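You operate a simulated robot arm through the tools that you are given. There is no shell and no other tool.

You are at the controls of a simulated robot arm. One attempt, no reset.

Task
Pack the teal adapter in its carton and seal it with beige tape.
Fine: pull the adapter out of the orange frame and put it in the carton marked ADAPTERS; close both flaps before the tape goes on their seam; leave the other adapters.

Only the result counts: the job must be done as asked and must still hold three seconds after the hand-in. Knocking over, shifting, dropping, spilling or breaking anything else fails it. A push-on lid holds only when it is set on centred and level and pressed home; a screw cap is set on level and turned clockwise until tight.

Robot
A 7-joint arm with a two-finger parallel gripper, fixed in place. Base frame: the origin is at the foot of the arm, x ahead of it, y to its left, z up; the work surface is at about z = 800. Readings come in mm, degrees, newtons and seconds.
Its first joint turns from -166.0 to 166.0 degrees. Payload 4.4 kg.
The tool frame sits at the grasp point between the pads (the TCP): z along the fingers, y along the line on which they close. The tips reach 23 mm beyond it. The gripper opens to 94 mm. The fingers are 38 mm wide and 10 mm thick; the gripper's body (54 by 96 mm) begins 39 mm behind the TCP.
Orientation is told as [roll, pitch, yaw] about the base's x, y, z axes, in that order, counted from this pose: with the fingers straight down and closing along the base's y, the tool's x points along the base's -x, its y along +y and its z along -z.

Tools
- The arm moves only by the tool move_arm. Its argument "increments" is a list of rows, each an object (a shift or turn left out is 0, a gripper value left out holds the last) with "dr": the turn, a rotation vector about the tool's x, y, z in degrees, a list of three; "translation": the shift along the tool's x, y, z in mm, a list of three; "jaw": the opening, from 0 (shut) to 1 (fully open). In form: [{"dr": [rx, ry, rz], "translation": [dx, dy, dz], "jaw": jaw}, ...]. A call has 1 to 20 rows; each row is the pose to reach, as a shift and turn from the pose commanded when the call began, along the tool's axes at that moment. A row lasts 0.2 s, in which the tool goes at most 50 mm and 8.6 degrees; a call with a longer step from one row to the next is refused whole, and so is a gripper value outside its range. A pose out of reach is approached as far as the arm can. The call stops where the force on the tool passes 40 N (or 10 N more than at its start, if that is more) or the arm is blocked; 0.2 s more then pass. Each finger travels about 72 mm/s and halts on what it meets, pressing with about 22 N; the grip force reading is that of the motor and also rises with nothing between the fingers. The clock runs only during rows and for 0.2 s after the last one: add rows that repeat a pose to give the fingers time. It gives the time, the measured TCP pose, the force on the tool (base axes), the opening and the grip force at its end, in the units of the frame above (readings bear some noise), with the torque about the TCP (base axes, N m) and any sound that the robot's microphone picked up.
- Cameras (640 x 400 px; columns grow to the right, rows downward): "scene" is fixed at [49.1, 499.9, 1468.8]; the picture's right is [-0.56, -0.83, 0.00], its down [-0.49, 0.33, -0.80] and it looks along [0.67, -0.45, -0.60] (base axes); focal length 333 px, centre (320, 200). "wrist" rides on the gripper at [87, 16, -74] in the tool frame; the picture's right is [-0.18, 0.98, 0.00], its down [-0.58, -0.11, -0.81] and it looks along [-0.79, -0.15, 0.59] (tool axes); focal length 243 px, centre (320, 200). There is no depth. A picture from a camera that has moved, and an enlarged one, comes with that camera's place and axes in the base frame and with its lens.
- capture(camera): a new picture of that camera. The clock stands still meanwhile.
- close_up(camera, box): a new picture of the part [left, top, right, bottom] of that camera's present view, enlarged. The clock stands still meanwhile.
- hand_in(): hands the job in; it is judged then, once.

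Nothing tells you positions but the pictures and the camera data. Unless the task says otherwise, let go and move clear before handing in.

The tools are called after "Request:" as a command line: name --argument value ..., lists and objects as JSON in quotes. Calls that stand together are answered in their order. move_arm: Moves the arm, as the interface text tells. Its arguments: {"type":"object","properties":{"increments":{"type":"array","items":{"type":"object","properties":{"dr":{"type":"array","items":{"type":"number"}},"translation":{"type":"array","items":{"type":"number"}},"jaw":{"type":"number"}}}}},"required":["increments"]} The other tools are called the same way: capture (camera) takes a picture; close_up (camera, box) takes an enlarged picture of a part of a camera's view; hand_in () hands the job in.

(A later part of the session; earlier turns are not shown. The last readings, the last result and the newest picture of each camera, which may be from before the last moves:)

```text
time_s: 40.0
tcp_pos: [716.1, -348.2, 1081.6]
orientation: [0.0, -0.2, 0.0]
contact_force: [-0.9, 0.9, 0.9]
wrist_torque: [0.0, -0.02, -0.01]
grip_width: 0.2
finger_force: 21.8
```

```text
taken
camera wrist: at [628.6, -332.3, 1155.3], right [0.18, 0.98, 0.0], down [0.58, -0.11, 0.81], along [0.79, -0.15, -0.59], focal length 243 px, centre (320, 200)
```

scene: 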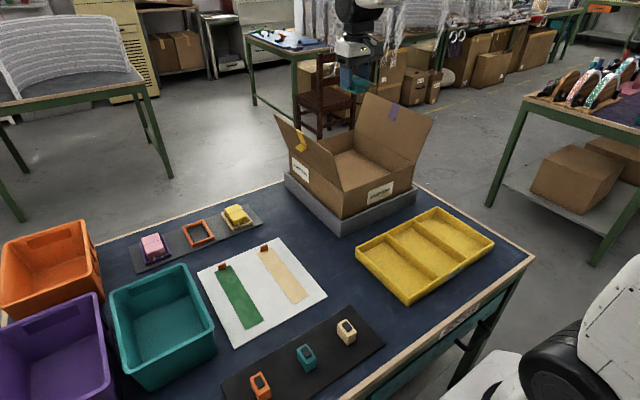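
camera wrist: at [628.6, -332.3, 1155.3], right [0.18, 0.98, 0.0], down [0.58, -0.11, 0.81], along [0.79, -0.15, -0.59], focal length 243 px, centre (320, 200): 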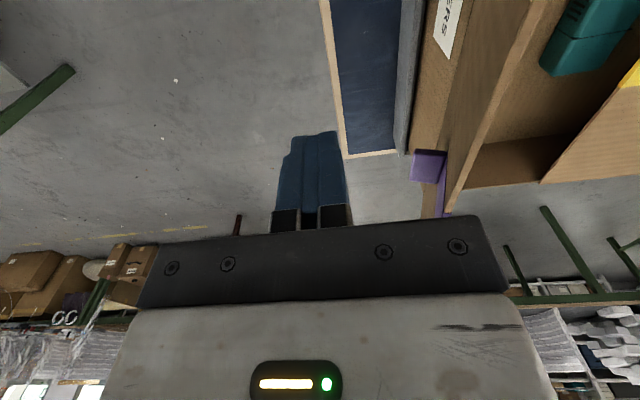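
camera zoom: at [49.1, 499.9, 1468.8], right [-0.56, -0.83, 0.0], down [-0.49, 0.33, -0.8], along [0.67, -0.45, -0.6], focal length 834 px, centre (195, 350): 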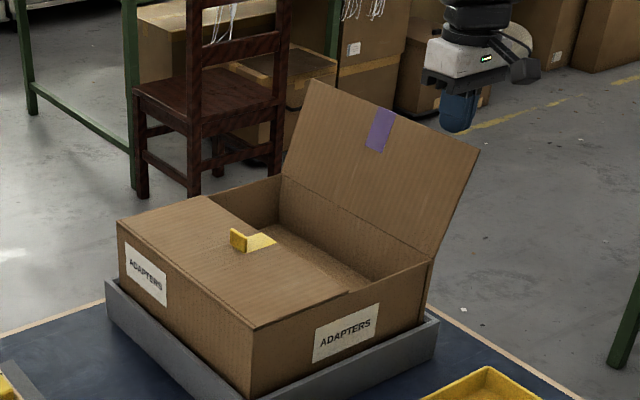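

The finger is outside the second flap. I'll sweep +y past vertical and over the arc, stopping short of closed to check the fit at the seam.

Request:
move_arm --increments '[{"translation": [0, 25, 0]}, {"translation": [0, 45, 0]}, {"translation": [0, 58, 0]}, {"translation": [0, 68, 0]}, {"translation": [0, 78, 0]}, {"translation": [0, 88, 0]}, {"translation": [0, 98, 0]}, {"translation": [0, 106, 0]}, {"translation": [0, 118, 0]}, {"translation": [0, 130, 0]}, {"translation": [0, 145, 3]}, {"translation": [0, 160, 7]}, {"translation": [0, 173, 15]}, {"translation": [0, 185, 24]}, {"translation": [0, 195, 35]}, {"translation": [0, 203, 46]}, {"translation": [0, 209, 59]}, {"translation": [0, 214, 72]}, {"translation": [0, 214, 72]}]'

Request:
close_up --camera "scene" --box '[270, 60, 470, 220]'

Request:
capture --camera "wrist"

```text
time_s: 44.0
tcp_pos: [712.6, -134.0, 1008.1]
orientation: [0.0, 0.1, 0.0]
contact_force: [0.7, -0.3, -0.9]
wrist_torque: [0.02, -0.05, 0.01]
grip_width: 0.1
finger_force: 21.9
```

```text
2.50 times, centred on (370, 140) of scene
camera zoom: at [49.1, 499.9, 1468.8], right [-0.56, -0.83, 0.0], down [-0.49, 0.33, -0.8], along [0.67, -0.45, -0.6], focal length 834 px, centre (195, 350)
```

zoom: 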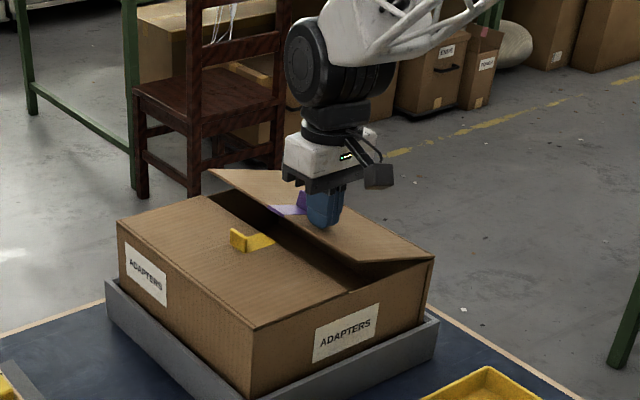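

```text
taken
camera wrist: at [627.5, -118.7, 1083.7], right [0.18, 0.98, 0.0], down [0.58, -0.11, 0.81], along [0.79, -0.15, -0.59], focal length 243 px, centre (320, 200)
```

wrist: 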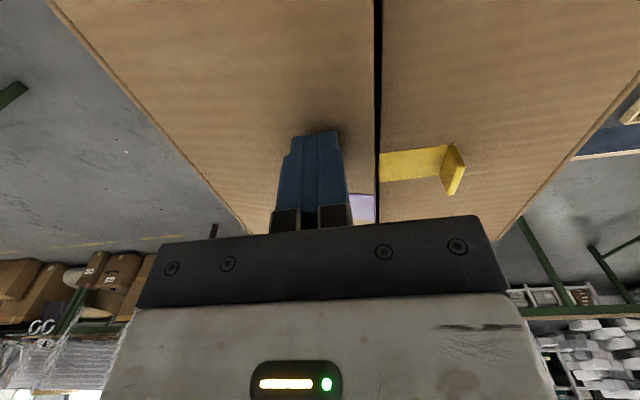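

The second flap is about 17° from closed and lines up with the first. I'll press it down gently to flush.

Request:
move_arm --increments '[{"translation": [0, 3, 8]}, {"translation": [0, 5, 15]}, {"translation": [0, 5, 20]}, {"translation": [0, 5, 24]}, {"translation": [0, 5, 27]}, {"translation": [0, 5, 28.5]}, {"translation": [0, 5, 30]}]'

Request:
close_up --camera "scene" --box '[280, 100, 430, 220]'

Request:
capture --camera "wrist"

```text
time_s: 45.6
tcp_pos: [714.8, -129.2, 979.1]
orientation: [0.0, 0.0, -0.1]
contact_force: [0.2, 0.4, -0.6]
wrist_torque: [0.02, -0.01, 0.02]
grip_width: 0.3
finger_force: 22.4
```

```text
3.33 times, centred on (355, 160) of scene
camera zoom: at [49.1, 499.9, 1468.8], right [-0.56, -0.83, 0.0], down [-0.49, 0.33, -0.8], along [0.67, -0.45, -0.6], focal length 1111 px, centre (203, 333)
```

zoom: 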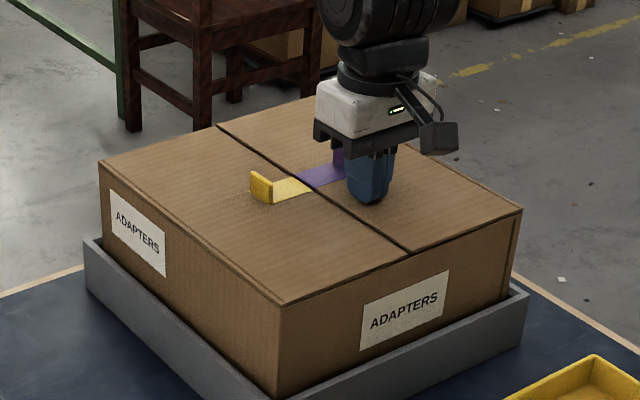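

```text
taken
camera wrist: at [627.5, -113.9, 1053.5], right [0.18, 0.98, 0.0], down [0.58, -0.11, 0.81], along [0.79, -0.15, -0.59], focal length 243 px, centre (320, 200)
```

wrist: 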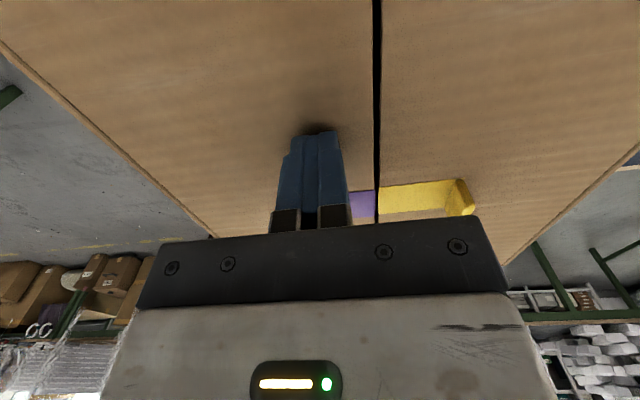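

Both flaps are now practically flush. I'll press the second one a last couple of millimetres until it reaches its stop, then lift off.

Request:
move_arm --increments '[{"translation": [0, 0, 1]}, {"translation": [0, 0, 2]}, {"translation": [0, 0, 3]}]'

Request:
move_arm --increments '[{"translation": [0, 0, -4]}, {"translation": [0, 0, -20]}, {"translation": [0, 0, -55]}, {"translation": [0, 0, -95]}, {"translation": [0, 0, -135]}, {"translation": [0, 0, -175]}, {"translation": [0, 0, -200]}, {"translation": [0, 0, -200]}]'

Request:
close_up --camera "scene" --box '[280, 100, 430, 220]'

Request:
capture --camera "wrist"

Request:
close_up --camera "scene" --box '[255, 238, 295, 268]'

```text
time_s: 46.4
tcp_pos: [714.1, -129.0, 976.1]
orientation: [0.0, -0.1, 0.1]
contact_force: [-6.5, 2.3, 11.2]
wrist_torque: [-0.01, 0.22, -0.04]
grip_width: 0.0
finger_force: 22.3
```

```text
time_s: 48.2
tcp_pos: [715.0, -130.1, 1175.4]
orientation: [0.0, 0.0, 0.0]
contact_force: [-0.4, -0.5, 0.1]
wrist_torque: [0.02, 0.01, -0.01]
grip_width: 0.3
finger_force: 22.0
```

```text
3.33 times, centred on (355, 160) of scene
camera zoom: at [49.1, 499.9, 1468.8], right [-0.56, -0.83, 0.0], down [-0.49, 0.33, -0.8], along [0.67, -0.45, -0.6], focal length 1111 px, centre (203, 333)
```

zoom: 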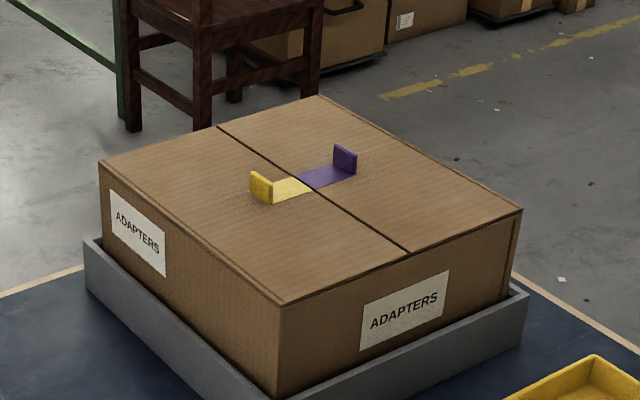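

```text
taken
camera wrist: at [627.2, -113.7, 1251.6], right [0.18, 0.98, 0.0], down [0.58, -0.11, 0.81], along [0.79, -0.15, -0.59], focal length 243 px, centre (320, 200)
```

wrist: 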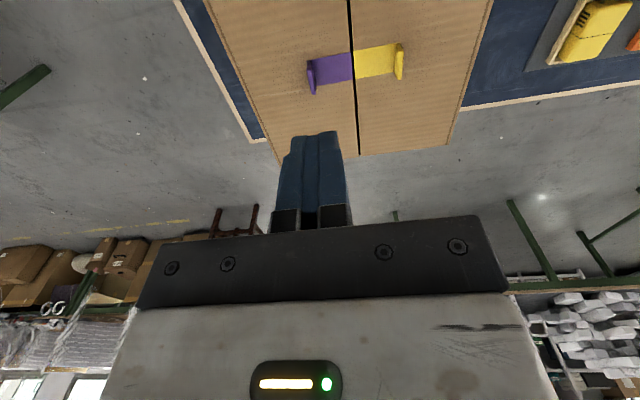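

```text
13.33 times, centred on (275, 253) of scene
camera zoom: at [49.1, 499.9, 1468.8], right [-0.56, -0.83, 0.0], down [-0.49, 0.33, -0.8], along [0.67, -0.45, -0.6], focal length 4445 px, centre (920, -507)
```

zoom: 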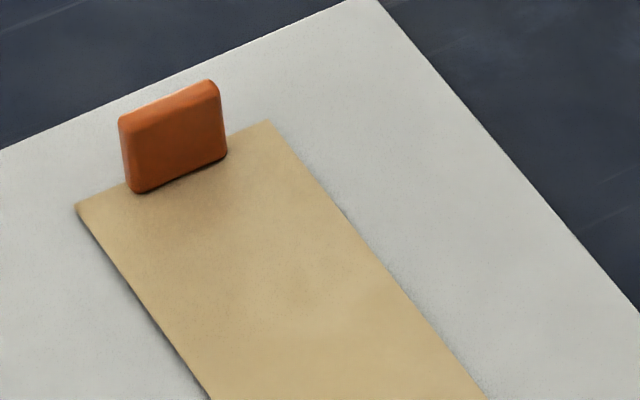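

Both flaps are flush and hold, and the seam runs along x at about y ≈ -97. Next is the beige tape: its upright orange tab is at about (683.5, 259), so I'll move there high up, turning the gripper 90° so it closes along x on the tab's thin side.

Request:
move_arm --increments '[{"translation": [2, 25, 0], "dr": [0, 0, -7.5], "jaw": 0.4}, {"translation": [5, 55, 0], "dr": [0, 0, -15]}, {"translation": [8, 90, 0], "dr": [0, 0, -22.5]}, {"translation": [11, 125, 0], "dr": [0, 0, -30]}, {"translation": [14, 160, 0], "dr": [0, 0, -37.5]}, {"translation": [17, 195, 0], "dr": [0, 0, -45]}, {"translation": [20, 230, 0], "dr": [0, 0, -52.5]}, {"translation": [23, 265, 0], "dr": [0, 0, -60]}, {"translation": [26, 300, 0], "dr": [0, 0, -67.5]}, {"translation": [28, 335, 0], "dr": [0, 0, -75]}, {"translation": [30, 365, 0], "dr": [0, 0, -82.5]}, {"translation": [31.5, 385, 0], "dr": [0, 0, -90]}, {"translation": [31.5, 389, 0], "dr": [0, 0, -90]}, {"translation": [31.5, 389, 30], "dr": [0, 0, -90]}, {"translation": [31.5, 389, 70], "dr": [0, 0, -90]}, {"translation": [31.5, 389, 115], "dr": [0, 0, -90]}, {"translation": [31.5, 389, 160], "dr": [0, 0, -90]}, {"translation": [31.5, 389, 195], "dr": [0, 0, -90]}, {"translation": [31.5, 389, 195], "dr": [0, 0, -90]}]'

Request:
capture --camera "wrist"

Request:
capture --camera "scene"

```text
time_s: 52.2
tcp_pos: [683.6, 259.1, 981.4]
orientation: [0.0, 0.0, 90.0]
contact_force: [0.2, 0.9, 0.2]
wrist_torque: [-0.05, -0.01, -0.01]
grip_width: 37.4
finger_force: 0.0
```

```text
taken
camera wrist: at [667.4, 172.4, 1056.2], right [-0.98, 0.18, 0.0], down [0.11, 0.58, 0.81], along [0.15, 0.79, -0.59], focal length 243 px, centre (320, 200)
```

wrist: 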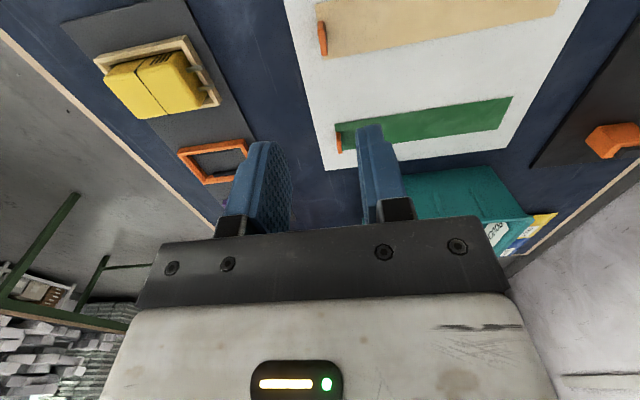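

```text
taken
```

scene: 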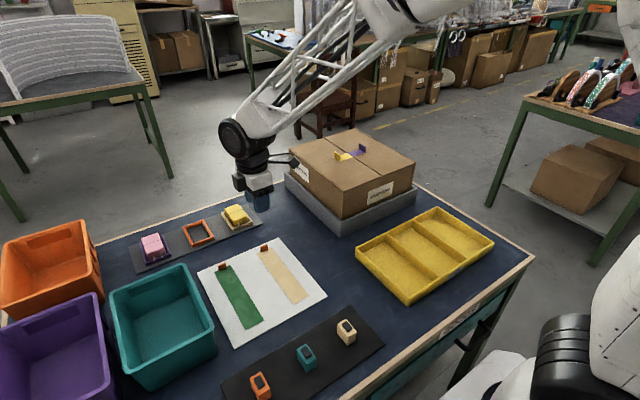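

The 90° turn was reached exactly, and the beige tape's tab is at the top of the wrist view. I'll enlarge it to confirm its position.

Request:
close_up --camera "wrist" --box '[290, 0, 370, 60]'

Request:
close_up --camera "wrist" --box '[300, 0, 580, 170]'

```text
6.67 times, centred on (330, 30) of wrist
camera zoom: at [667.4, 172.4, 1056.2], right [-0.98, 0.18, 0.0], down [0.11, 0.58, 0.81], along [0.15, 0.79, -0.59], focal length 1618 px, centre (253, 1333)
```

zoom: 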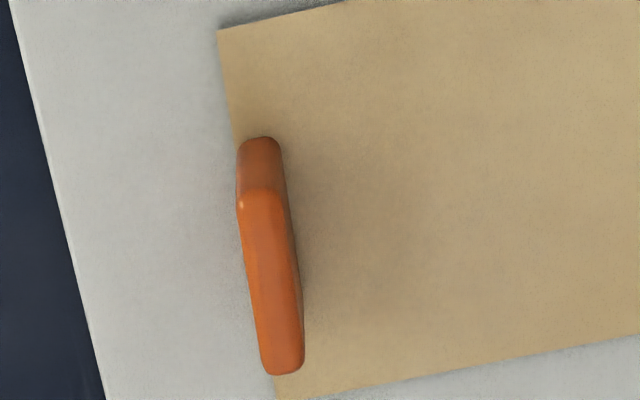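

```text
2.29 times, centred on (440, 85) of wrist
camera zoom: at [667.4, 172.4, 1056.2], right [-0.98, 0.18, 0.0], down [0.11, 0.58, 0.81], along [0.15, 0.79, -0.59], focal length 555 px, centre (46, 463)
```

zoom: 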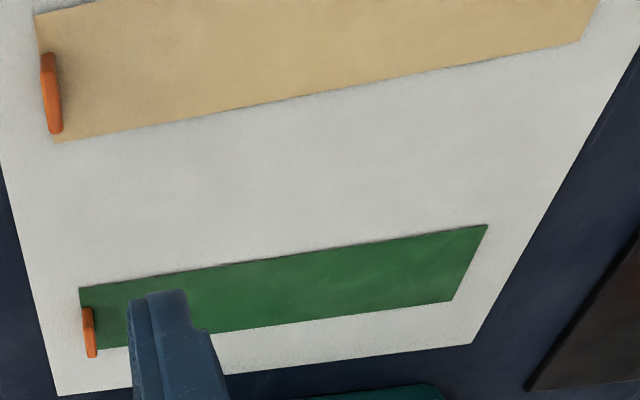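

The tab appears at about (682, 258.5), 6 mm thick and 20 mm wide, with its top at z ≈ 827. I'll descend to just above it and check the fingers against it.

Request:
move_arm --increments '[{"translation": [0, 0, 30]}, {"translation": [0, 0, 60]}, {"translation": [0, 0, 85]}, {"translation": [0, 0, 105]}, {"translation": [0, 0, 118]}, {"translation": [0, 0, 123]}, {"translation": [0, 0, 123]}]'

Request:
capture --camera "wrist"

Request:
close_up --camera "scene" --box '[225, 210, 305, 280]'

```text
time_s: 53.8
tcp_pos: [683.4, 259.3, 858.3]
orientation: [0.0, 0.0, 90.0]
contact_force: [0.8, 0.3, -0.2]
wrist_torque: [0.0, 0.0, 0.02]
grip_width: 37.7
finger_force: 0.1
```

```text
taken
camera wrist: at [666.1, 172.9, 932.7], right [-0.98, 0.18, 0.0], down [0.11, 0.58, 0.81], along [0.15, 0.79, -0.59], focal length 243 px, centre (320, 200)
```

wrist: 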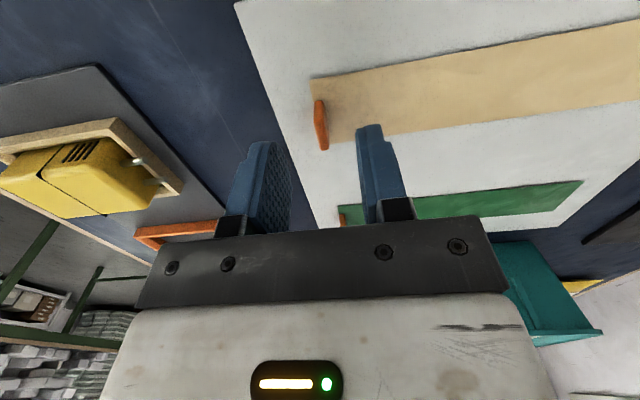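

```text
5.71 times, centred on (265, 245) of scene
camera zoom: at [49.1, 499.9, 1468.8], right [-0.56, -0.83, 0.0], down [-0.49, 0.33, -0.8], along [0.67, -0.45, -0.6], focal length 1905 px, centre (634, -57)
```

zoom: 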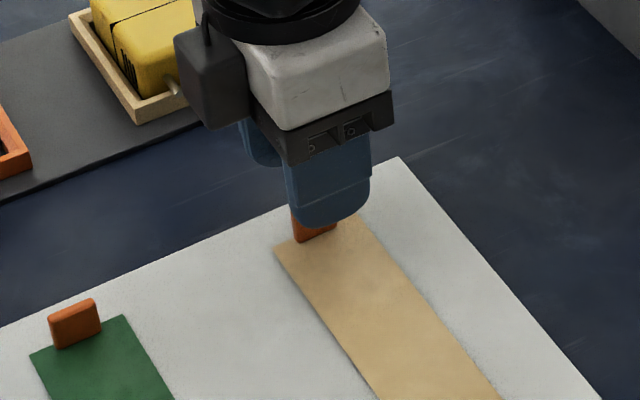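

The fingers look roughly centred over the tab. I'll take an enlarged wrist view to check the x alignment.

Request:
close_up --camera "wrist" --box '[240, 60, 420, 230]'

Request:
close_up --camera "scene" --box '[245, 225, 290, 265]'

```text
2.35 times, centred on (330, 145) of wrist
camera zoom: at [666.1, 172.9, 932.7], right [-0.98, 0.18, 0.0], down [0.11, 0.58, 0.81], along [0.15, 0.79, -0.59], focal length 571 px, centre (296, 329)
```

zoom: 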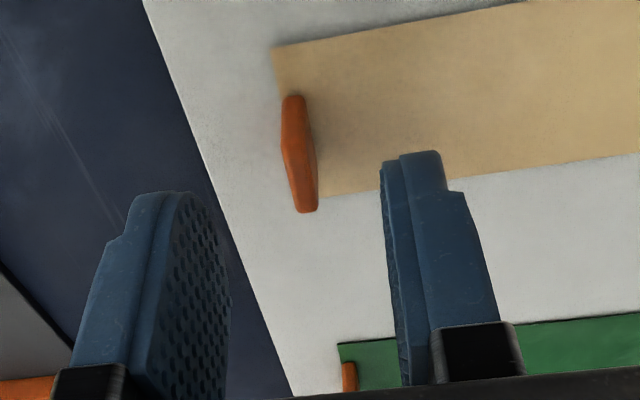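

```text
10.00 times, centred on (268, 245) of scene
camera zoom: at [49.1, 499.9, 1468.8], right [-0.56, -0.83, 0.0], down [-0.49, 0.33, -0.8], along [0.67, -0.45, -0.6], focal length 3334 px, centre (845, -250)
```

zoom: 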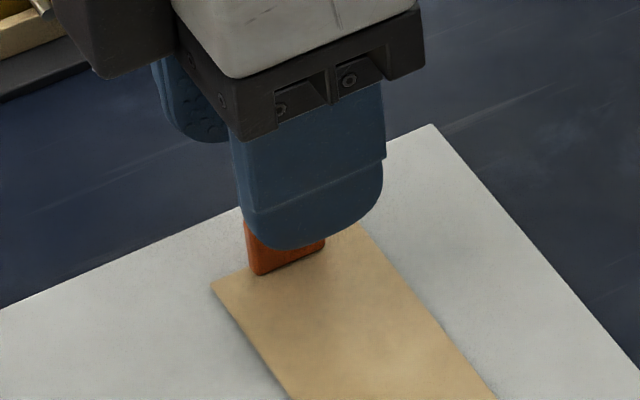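

Calibrating both views against the fingers puts the tab at about (681.5, 257). I'll shift the hand a couple of millimetres, lower to TCP z ≈ 831 (tips just above the tape) and close on the tab.

Request:
move_arm --increments '[{"translation": [2, 1.8, 5]}, {"translation": [2, 1.8, 12]}, {"translation": [2, 1.8, 19]}, {"translation": [2, 1.8, 24]}, {"translation": [2, 1.8, 27]}, {"translation": [2, 1.8, 27]}]'

Request:
close_up --camera "scene" --box '[245, 225, 290, 265]'

Request:
close_up --camera "wrist" --box '[240, 60, 420, 230]'

```text
time_s: 55.2
tcp_pos: [681.3, 258.3, 832.1]
orientation: [-0.1, 0.0, 89.9]
contact_force: [-0.1, -0.4, -0.1]
wrist_torque: [0.01, -0.03, -0.02]
grip_width: 37.5
finger_force: 0.1
```

```text
10.00 times, centred on (268, 245) of scene
camera zoom: at [49.1, 499.9, 1468.8], right [-0.56, -0.83, 0.0], down [-0.49, 0.33, -0.8], along [0.67, -0.45, -0.6], focal length 3334 px, centre (845, -250)
```

zoom: 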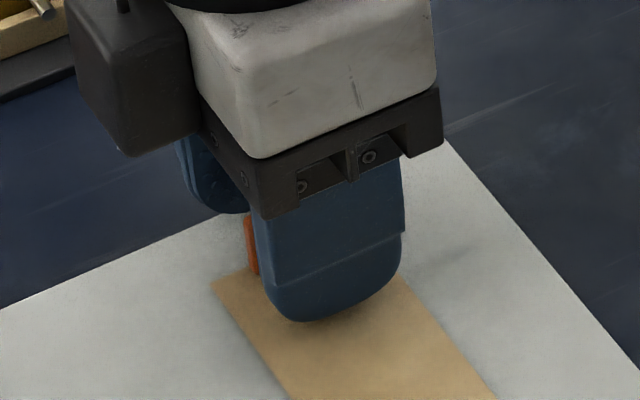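

```text
2.35 times, centred on (330, 145) of wrist
camera zoom: at [664.5, 170.6, 905.9], right [-0.98, 0.18, 0.0], down [0.11, 0.58, 0.81], along [0.15, 0.79, -0.59], focal length 571 px, centre (296, 329)
```

zoom: 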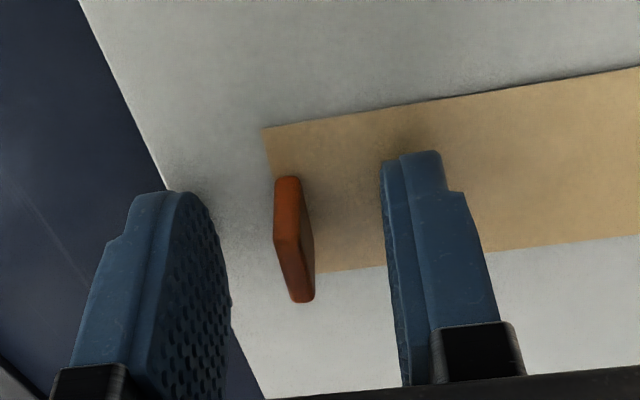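

The tab sits between the pads, well inside their width. Closing now.

Request:
move_arm --increments '[{"jaw": 0.25}, {"jaw": 0.12}, {"jaw": 0.0}, {"jaw": 0.0}, {"jaw": 0.0}]'

Request:
close_up --camera "wrist" --box '[240, 60, 420, 230]'

Request:
close_up --camera "scene" --box '[225, 215, 325, 315]'

```text
time_s: 56.4
tcp_pos: [680.9, 258.6, 831.3]
orientation: [-0.1, 0.0, 89.9]
contact_force: [13.8, 0.4, 0.5]
wrist_torque: [0.02, -0.2, -0.04]
grip_width: 4.5
finger_force: 22.5
```

```text
2.35 times, centred on (330, 145) of wrist
camera zoom: at [664.8, 170.7, 906.2], right [-0.98, 0.18, 0.0], down [0.11, 0.58, 0.81], along [0.15, 0.79, -0.59], focal length 571 px, centre (296, 329)
```

zoom: 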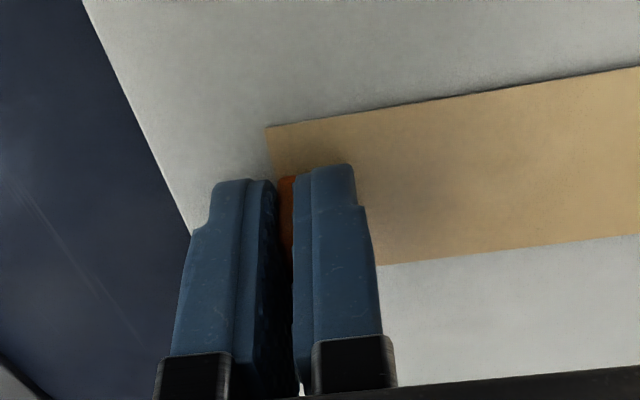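

```text
4.00 times, centred on (275, 265) of scene
camera zoom: at [49.1, 499.9, 1468.8], right [-0.56, -0.83, 0.0], down [-0.49, 0.33, -0.8], along [0.67, -0.45, -0.6], focal length 1334 px, centre (500, -60)
```

zoom: 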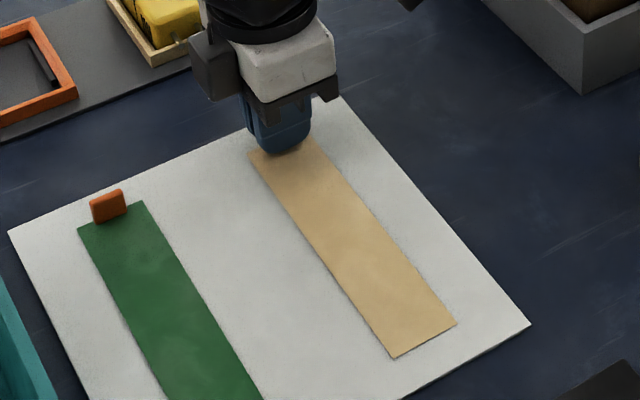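

The tab is gripped at 4.5 mm. There's a 14 N sideways load in x, so I'll re-centre slightly in +x and then lift slowly while watching the force.

Request:
move_arm --increments '[{"translation": [0, -0.5, 0]}, {"translation": [0, -0.6, 0]}]'

Request:
move_arm --increments '[{"translation": [0, 0, -1]}, {"translation": [0, 0, -2.5]}, {"translation": [0, 0, -4]}, {"translation": [0, 0, -6]}, {"translation": [0, 0, -9]}, {"translation": [0, 0, -12]}]'

Request:
close_up --camera "scene" --box '[225, 215, 325, 315]'

Request:
capture --camera "wrist"

```text
time_s: 57.0
tcp_pos: [682.0, 257.8, 830.3]
orientation: [0.1, -0.1, 90.1]
contact_force: [6.1, 0.4, 0.4]
wrist_torque: [-0.02, -0.05, 0.0]
grip_width: 4.2
finger_force: 21.5
```

```text
time_s: 58.4
tcp_pos: [682.2, 257.7, 843.0]
orientation: [0.1, 0.0, 90.0]
contact_force: [-0.4, 0.1, -0.3]
wrist_torque: [0.02, 0.04, 0.0]
grip_width: 4.3
finger_force: 21.9
```

```text
4.00 times, centred on (275, 265) of scene
camera zoom: at [49.1, 499.9, 1468.8], right [-0.56, -0.83, 0.0], down [-0.49, 0.33, -0.8], along [0.67, -0.45, -0.6], focal length 1334 px, centre (500, -60)
```

zoom: 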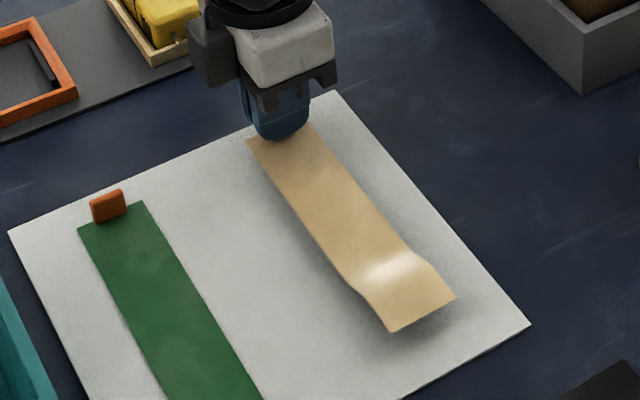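

```text
taken
camera wrist: at [665.3, 170.5, 918.1], right [-0.98, 0.18, 0.0], down [0.11, 0.58, 0.81], along [0.15, 0.79, -0.59], focal length 243 px, centre (320, 200)
```

wrist: 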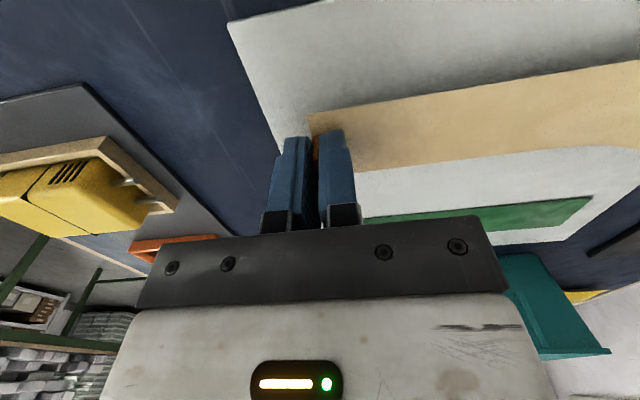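

The tape has come off the board cleanly and is flexible, with its free end curling slightly. I'll raise it gently and look at how it hangs before crossing to the carton.

Request:
move_arm --increments '[{"translation": [0, 0, -10]}, {"translation": [0, 0, -22]}, {"translation": [0, 0, -36]}, {"translation": [0, 0, -52]}, {"translation": [0, 0, -70]}, {"translation": [0, 0, -90]}, {"translation": [0, 0, -110]}, {"translation": [0, 0, -130]}, {"translation": [0, 0, -150]}, {"translation": [0, 0, -170]}, {"translation": [0, 0, -190]}, {"translation": [0, 0, -210]}, {"translation": [0, 0, -230]}, {"translation": [0, 0, -248]}, {"translation": [0, 0, -260]}, {"translation": [0, 0, -265]}, {"translation": [0, 0, -265]}]'

Request:
capture --camera "scene"

Request:
close_up --camera "scene" --box '[210, 90, 370, 250]'

Request:
capture --camera "wrist"

```text
time_s: 62.0
tcp_pos: [682.2, 257.7, 1108.1]
orientation: [0.0, -0.1, 90.0]
contact_force: [0.8, 0.2, 0.2]
wrist_torque: [0.01, -0.01, -0.02]
grip_width: 4.1
finger_force: 22.0
```

```text
taken
```

scene: 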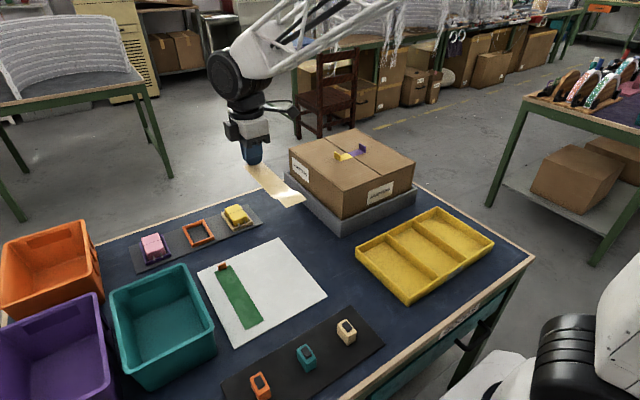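

```text
2.50 times, centred on (290, 170) of scene
camera zoom: at [49.1, 499.9, 1468.8], right [-0.56, -0.83, 0.0], down [-0.49, 0.33, -0.8], along [0.67, -0.45, -0.6], focal length 834 px, centre (395, 275)
```

zoom: 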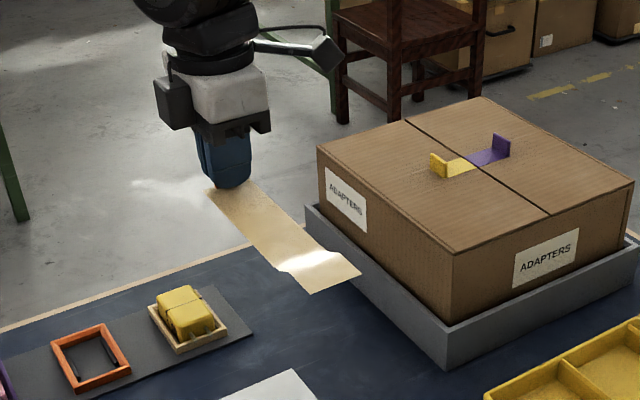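

```text
taken
camera wrist: at [664.6, 170.3, 1183.2], right [-0.98, 0.18, 0.0], down [0.11, 0.58, 0.81], along [0.15, 0.79, -0.59], focal length 243 px, centre (320, 200)
```

wrist: 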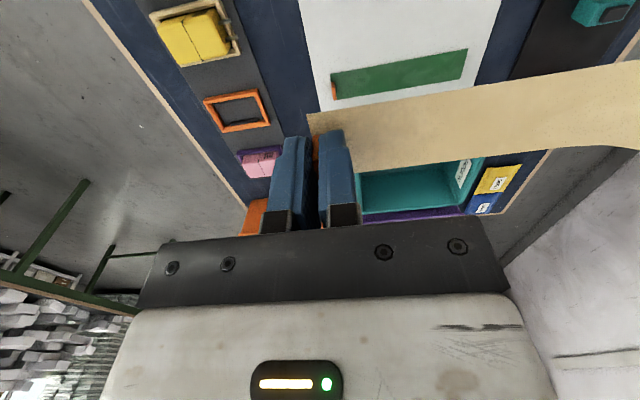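

The tape is carried level with just its free end curled up a little. I'll carry it slowly to above the seam, so that its 200 mm length is centred on the carton (tab at x ≈ 858, y ≈ -98).

Request:
move_arm --increments '[{"translation": [8, -4, 0]}, {"translation": [24, -12, 0]}, {"translation": [44, -22, 0]}, {"translation": [66, -33, 0]}, {"translation": [88, -44, 0]}, {"translation": [110, -55, 0]}, {"translation": [132, -66, 0]}, {"translation": [154, -77, 0]}, {"translation": [176, -88, 0]}, {"translation": [198, -99, 0]}, {"translation": [220, -110, 0]}, {"translation": [242, -121, 0]}, {"translation": [264, -132, 0]}, {"translation": [286, -143, 0]}, {"translation": [308, -154, 0]}, {"translation": [328, -164, 0]}, {"translation": [344, -171, 0]}, {"translation": [353, -175, 0]}, {"translation": [355.7, -176, 0]}, {"translation": [355.7, -176, 0]}]'

Request:
capture --camera "scene"

Request:
close_up --camera "scene" --box '[270, 70, 430, 220]'

Request:
capture --camera "wrist"

```text
time_s: 66.2
tcp_pos: [857.4, -98.1, 1106.4]
orientation: [0.1, 0.0, 90.0]
contact_force: [0.2, -0.2, 1.3]
wrist_torque: [-0.01, -0.05, 0.0]
grip_width: 4.3
finger_force: 22.4
```

```text
taken
```

scene: 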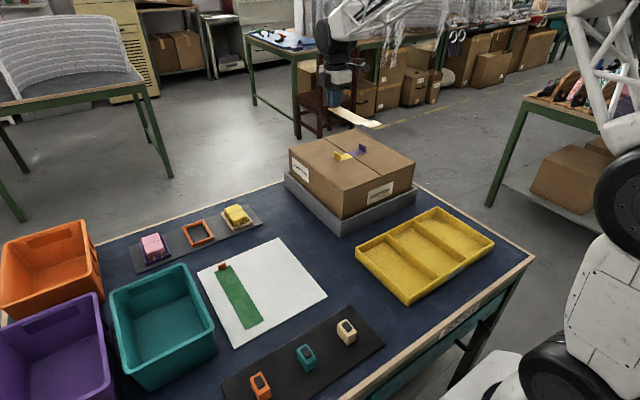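

```text
2.67 times, centred on (350, 145) of scene
camera zoom: at [49.1, 499.9, 1468.8], right [-0.56, -0.83, 0.0], down [-0.49, 0.33, -0.8], along [0.67, -0.45, -0.6], focal length 889 px, centre (240, 347)
```

zoom: 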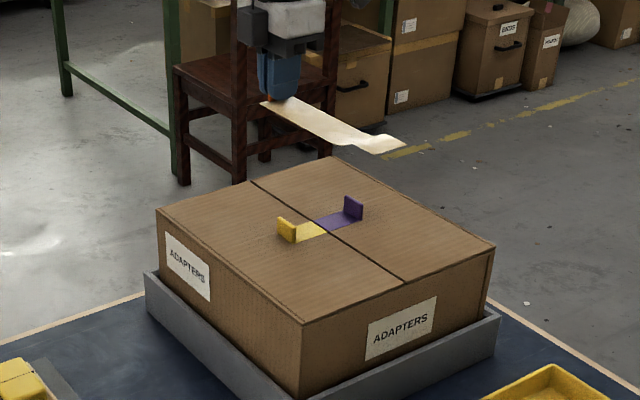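

```text
taken
camera wrist: at [840.9, -184.8, 1183.3], right [-0.98, 0.18, 0.0], down [0.11, 0.58, 0.81], along [0.15, 0.79, -0.59], focal length 243 px, centre (320, 200)
```

wrist: 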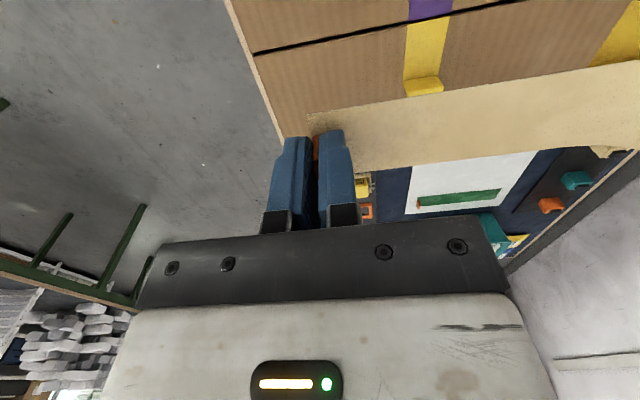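

The tape is above the carton, parallel to the seam. I'll lower it to about 14 mm above the flaps and compare it with the seam ends.

Request:
move_arm --increments '[{"translation": [0, 0, 12]}, {"translation": [0, 0, 28]}, {"translation": [0, 0, 45]}, {"translation": [0, 0, 62]}, {"translation": [0, 0, 79]}, {"translation": [0, 0, 93]}, {"translation": [0, 0, 103]}, {"translation": [0, 0, 109]}, {"translation": [0, 0, 109]}]'

Request:
close_up --camera "scene" --box '[285, 110, 425, 220]'

Request:
close_up --camera "scene" --box '[300, 110, 360, 160]'

Request:
close_up --camera "scene" --box '[345, 140, 405, 190]'

Request:
capture --camera "wrist"

```text
time_s: 68.2
tcp_pos: [857.4, -98.8, 999.2]
orientation: [0.0, 0.0, 90.0]
contact_force: [0.8, 0.3, 0.2]
wrist_torque: [0.02, 0.0, -0.04]
grip_width: 4.3
finger_force: 21.9
```

```text
3.64 times, centred on (355, 165) of scene
camera zoom: at [49.1, 499.9, 1468.8], right [-0.56, -0.83, 0.0], down [-0.49, 0.33, -0.8], along [0.67, -0.45, -0.6], focal length 1212 px, centre (193, 327)
```

zoom: 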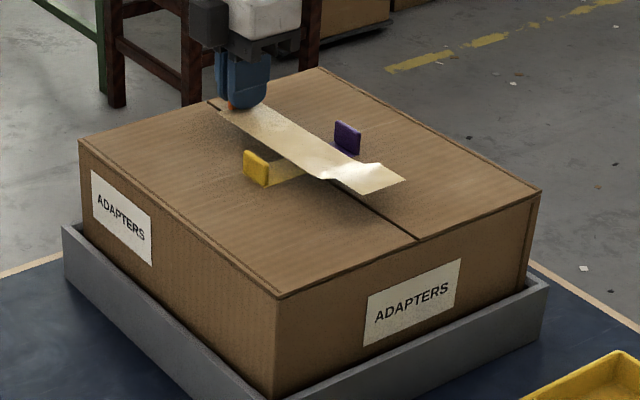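

```text
8.00 times, centred on (330, 135) of scene
camera zoom: at [49.1, 499.9, 1468.8], right [-0.56, -0.83, 0.0], down [-0.49, 0.33, -0.8], along [0.67, -0.45, -0.6], focal length 2667 px, centre (240, 720)
```

zoom: 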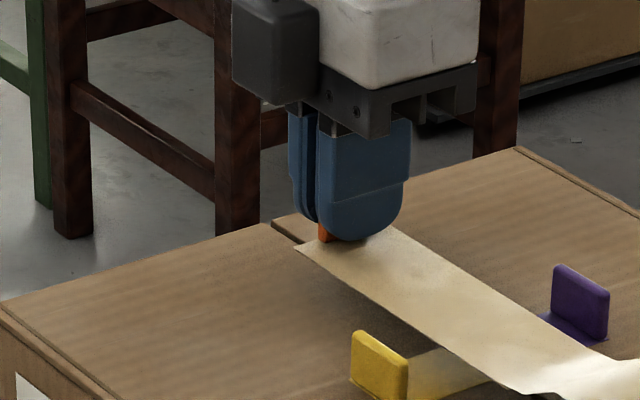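

```text
8.00 times, centred on (375, 165) of scene
camera zoom: at [49.1, 499.9, 1468.8], right [-0.56, -0.83, 0.0], down [-0.49, 0.33, -0.8], along [0.67, -0.45, -0.6], focal length 2667 px, centre (-120, 480)
```

zoom: 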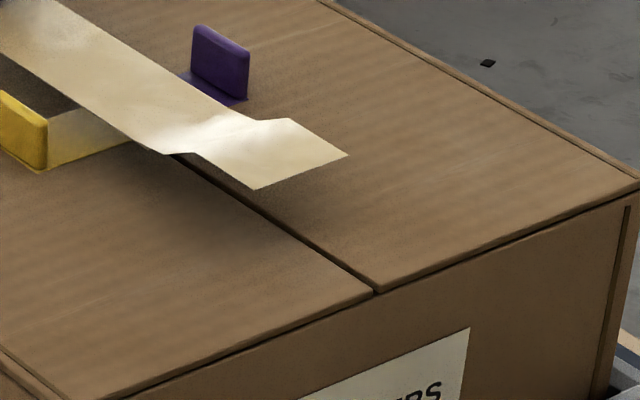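

```text
taken
camera wrist: at [841.2, -184.8, 1074.1], right [-0.98, 0.18, 0.0], down [0.11, 0.58, 0.81], along [0.15, 0.79, -0.59], focal length 243 px, centre (320, 200)
```

wrist: 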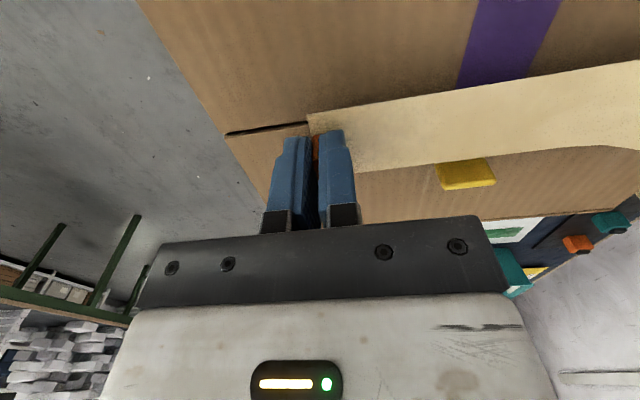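

By the scene view the tape's centre line is at y ≈ -98.4 and the seam is at about -97.5, and the tape is centred lengthwise (x 663–861 against 617–910). I'll nudge it +0.8 mm in y and lower it gently until the tab end touches.

Request:
move_arm --increments '[{"translation": [-0.8, 0, 4]}, {"translation": [-0.8, 0, 8]}, {"translation": [-0.8, 0, 11]}, {"translation": [-0.8, 0, 13]}, {"translation": [-0.8, 0, 13]}]'

Request:
close_up --camera "scene" --box '[300, 110, 410, 195]'

```text
time_s: 69.4
tcp_pos: [858.8, -97.4, 986.9]
orientation: [0.0, 0.0, 90.0]
contact_force: [-0.4, 1.2, -1.0]
wrist_torque: [0.0, -0.02, -0.01]
grip_width: 4.4
finger_force: 21.7
```

```text
4.71 times, centred on (355, 152) of scene
camera zoom: at [49.1, 499.9, 1468.8], right [-0.56, -0.83, 0.0], down [-0.49, 0.33, -0.8], along [0.67, -0.45, -0.6], focal length 1569 px, centre (155, 424)
```

zoom: 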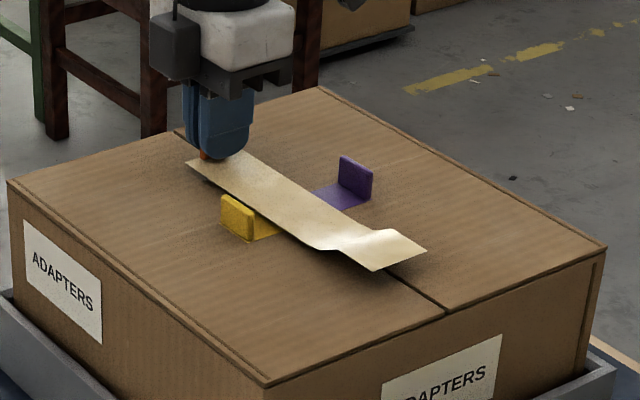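

The alignment over the seam looks right. I'll lower in 1 mm steps until I feel contact.

Request:
move_arm --increments '[{"translation": [0, 0, 1]}, {"translation": [0, 0, 2]}, {"translation": [0, 0, 3]}, {"translation": [0, 0, 4]}]'

```text
time_s: 70.4
tcp_pos: [858.1, -97.5, 981.4]
orientation: [0.1, 0.0, 90.0]
contact_force: [0.2, 0.8, -0.2]
wrist_torque: [0.0, 0.0, 0.03]
grip_width: 4.2
finger_force: 22.3
```

Request:
move_arm --increments '[{"translation": [0, 0, 1]}, {"translation": [0, 0, 2]}, {"translation": [0, 0, 2]}]'

Request:
close_up --camera "scene" --box '[300, 110, 410, 195]'

```text
time_s: 71.2
tcp_pos: [857.4, -97.3, 980.2]
orientation: [-0.2, 0.0, 90.0]
contact_force: [0.9, 0.3, 11.4]
wrist_torque: [0.01, 0.09, 0.01]
grip_width: 4.5
finger_force: 21.8
```

```text
4.71 times, centred on (355, 152) of scene
camera zoom: at [49.1, 499.9, 1468.8], right [-0.56, -0.83, 0.0], down [-0.49, 0.33, -0.8], along [0.67, -0.45, -0.6], focal length 1569 px, centre (155, 424)
```

zoom: 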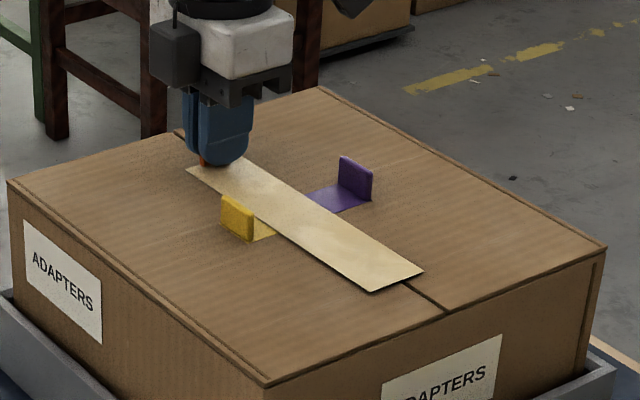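

The tape now lies flat along the seam with an 11 N press. I'll relax the press a touch, open the fingers off the tab and rise straight up.

Request:
move_arm --increments '[{"translation": [0, 0, -0.7]}, {"translation": [0, 0, -0.7], "jaw": 0.12}, {"translation": [0, 0, -0.7], "jaw": 0.25}, {"translation": [0, 0, -0.7], "jaw": 0.25}, {"translation": [0, 0, -0.7], "jaw": 0.25}]'

Request:
move_arm --increments '[{"translation": [0, 0, -3]}, {"translation": [0, 0, -10]}, {"translation": [0, 0, -22]}, {"translation": [0, 0, -40]}, {"translation": [0, 0, -60]}, {"translation": [0, 0, -80]}, {"translation": [0, 0, -80]}]'

Request:
close_up --camera "scene" --box '[290, 110, 410, 200]'

Request:
capture --camera "wrist"

```text
time_s: 72.4
tcp_pos: [858.2, -97.0, 981.0]
orientation: [0.1, 0.0, 90.0]
contact_force: [-0.3, -0.6, 0.6]
wrist_torque: [0.04, 0.04, 0.01]
grip_width: 23.7
finger_force: 0.1
```

```text
time_s: 74.0
tcp_pos: [856.4, -97.3, 1061.6]
orientation: [0.0, 0.0, 90.0]
contact_force: [0.5, -1.0, 0.7]
wrist_torque: [0.01, -0.04, 0.0]
grip_width: 23.2
finger_force: 0.1
```

```text
4.44 times, centred on (350, 155) of scene
camera zoom: at [49.1, 499.9, 1468.8], right [-0.56, -0.83, 0.0], down [-0.49, 0.33, -0.8], along [0.67, -0.45, -0.6], focal length 1482 px, centre (187, 400)
```

zoom: 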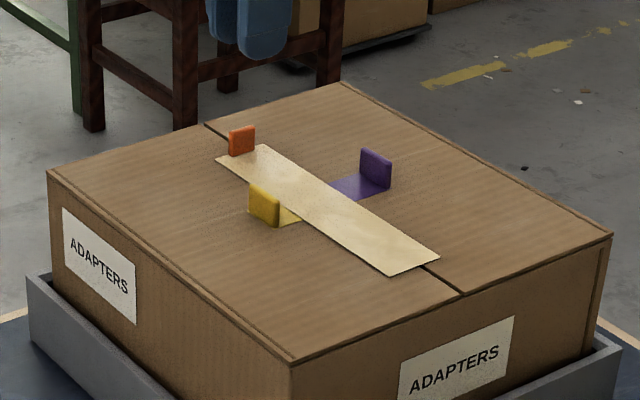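

```text
taken
camera wrist: at [840.9, -183.6, 1135.3], right [-0.98, 0.18, 0.0], down [0.11, 0.58, 0.81], along [0.15, 0.79, -0.59], focal length 243 px, centre (320, 200)
```

wrist: 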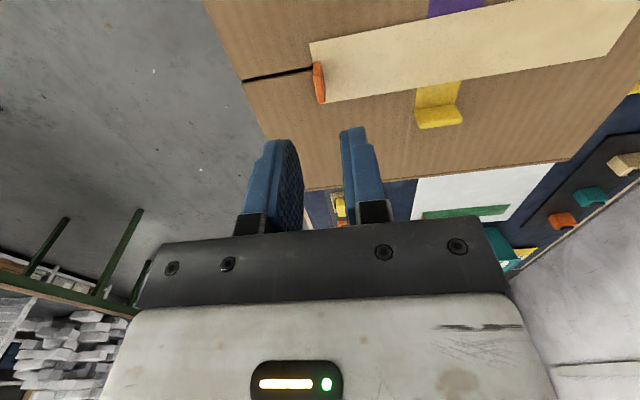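

The tape lies flat and centred over the seam, with the tab upright at its end. Now I'll shut the fingers and press the tape down at several points along its length so it bonds to both flaps.

Request:
move_arm --increments '[{"translation": [0, 12, 0], "jaw": 0.0}, {"translation": [0, 24, 0]}, {"translation": [0, 24, 20]}, {"translation": [0, 24, 45]}, {"translation": [0, 24, 65]}, {"translation": [0, 24, 76]}, {"translation": [0, 24, 80]}, {"translation": [0, 24, 82]}]'

```text
time_s: 75.8
tcp_pos: [834.5, -97.8, 980.2]
orientation: [-0.1, 0.0, 90.0]
contact_force: [-4.3, -0.4, 8.6]
wrist_torque: [0.01, 0.07, 0.03]
grip_width: 0.0
finger_force: 21.8
```

Contact at 8.6 N on the tape. I'll step along with discrete presses, lifting between each so nothing is dragged.

Request:
move_arm --increments '[{"translation": [0, 0, 1]}, {"translation": [0, 0, 1]}, {"translation": [0, 0, -6]}, {"translation": [0, 22, -6]}, {"translation": [0, 22, 0]}, {"translation": [0, 22, 1]}, {"translation": [0, 22, -6]}, {"translation": [0, 44, -6]}, {"translation": [0, 44, 0]}, {"translation": [0, 44, 1]}]'

Request:
close_up --camera "scene" --box '[290, 110, 410, 200]'

```text
time_s: 78.0
tcp_pos: [790.2, -96.8, 979.9]
orientation: [-0.1, 0.0, 90.0]
contact_force: [-6.8, 2.0, 15.3]
wrist_torque: [0.09, 0.17, -0.01]
grip_width: 0.2
finger_force: 21.8
```

```text
4.44 times, centred on (350, 155) of scene
camera zoom: at [49.1, 499.9, 1468.8], right [-0.56, -0.83, 0.0], down [-0.49, 0.33, -0.8], along [0.67, -0.45, -0.6], focal length 1482 px, centre (187, 400)
```

zoom: 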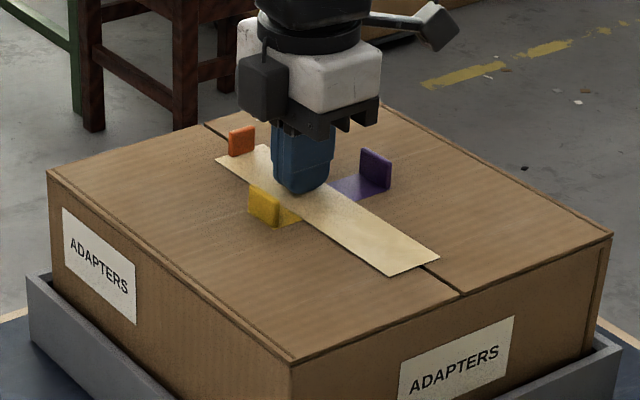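

Pressing goes well at about 15 N and the tape has not shifted. I'll continue along to the free end.

Request:
move_arm --increments '[{"translation": [0, 0, -7]}, {"translation": [0, 22, -7]}, {"translation": [0, 22, -1]}, {"translation": [0, 22, -0.5]}, {"translation": [0, 22, -7]}, {"translation": [0, 44, -7]}, {"translation": [0, 44, -1]}, {"translation": [0, 44, 0]}, {"translation": [0, 44, -7]}, {"translation": [0, 66, -7]}, {"translation": [0, 66, -1]}, {"translation": [0, 66, 0]}]'

Request:
move_arm --increments '[{"translation": [0, 0, -7]}, {"translation": [0, 20, -7]}, {"translation": [0, 20, -1]}, {"translation": [0, 20, 0]}, {"translation": [0, 20, -7]}, {"translation": [0, 40, -7]}, {"translation": [0, 40, -1]}, {"translation": [0, 40, 0]}, {"translation": [0, 40, -7]}, {"translation": [0, 52, -7]}, {"translation": [0, 52, -1]}, {"translation": [0, 52, 0]}]'

Request:
close_up --camera "scene" --box '[290, 110, 410, 200]'

```text
time_s: 80.6
tcp_pos: [724.1, -97.7, 979.0]
orientation: [-0.1, 0.0, 90.0]
contact_force: [-3.9, 1.3, 14.4]
wrist_torque: [0.04, 0.12, 0.01]
grip_width: 0.0
finger_force: 21.8
```

```text
time_s: 83.2
tcp_pos: [672.7, -97.8, 977.7]
orientation: [-0.1, 0.1, 90.0]
contact_force: [-4.6, 1.2, 14.7]
wrist_torque: [0.02, 0.08, 0.08]
grip_width: 0.2
finger_force: 21.3
```

```text
4.44 times, centred on (350, 155) of scene
camera zoom: at [49.1, 499.9, 1468.8], right [-0.56, -0.83, 0.0], down [-0.49, 0.33, -0.8], along [0.67, -0.45, -0.6], focal length 1482 px, centre (187, 400)
```

zoom: 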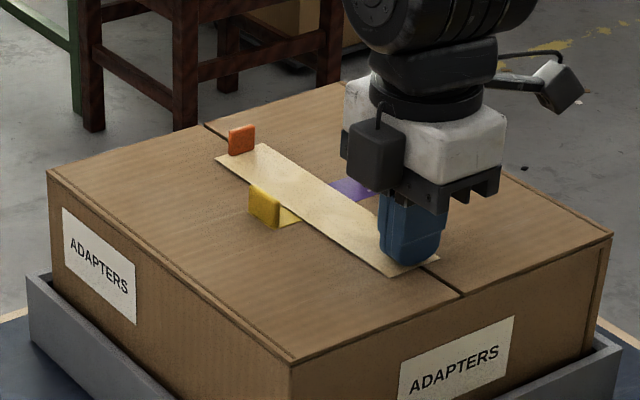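

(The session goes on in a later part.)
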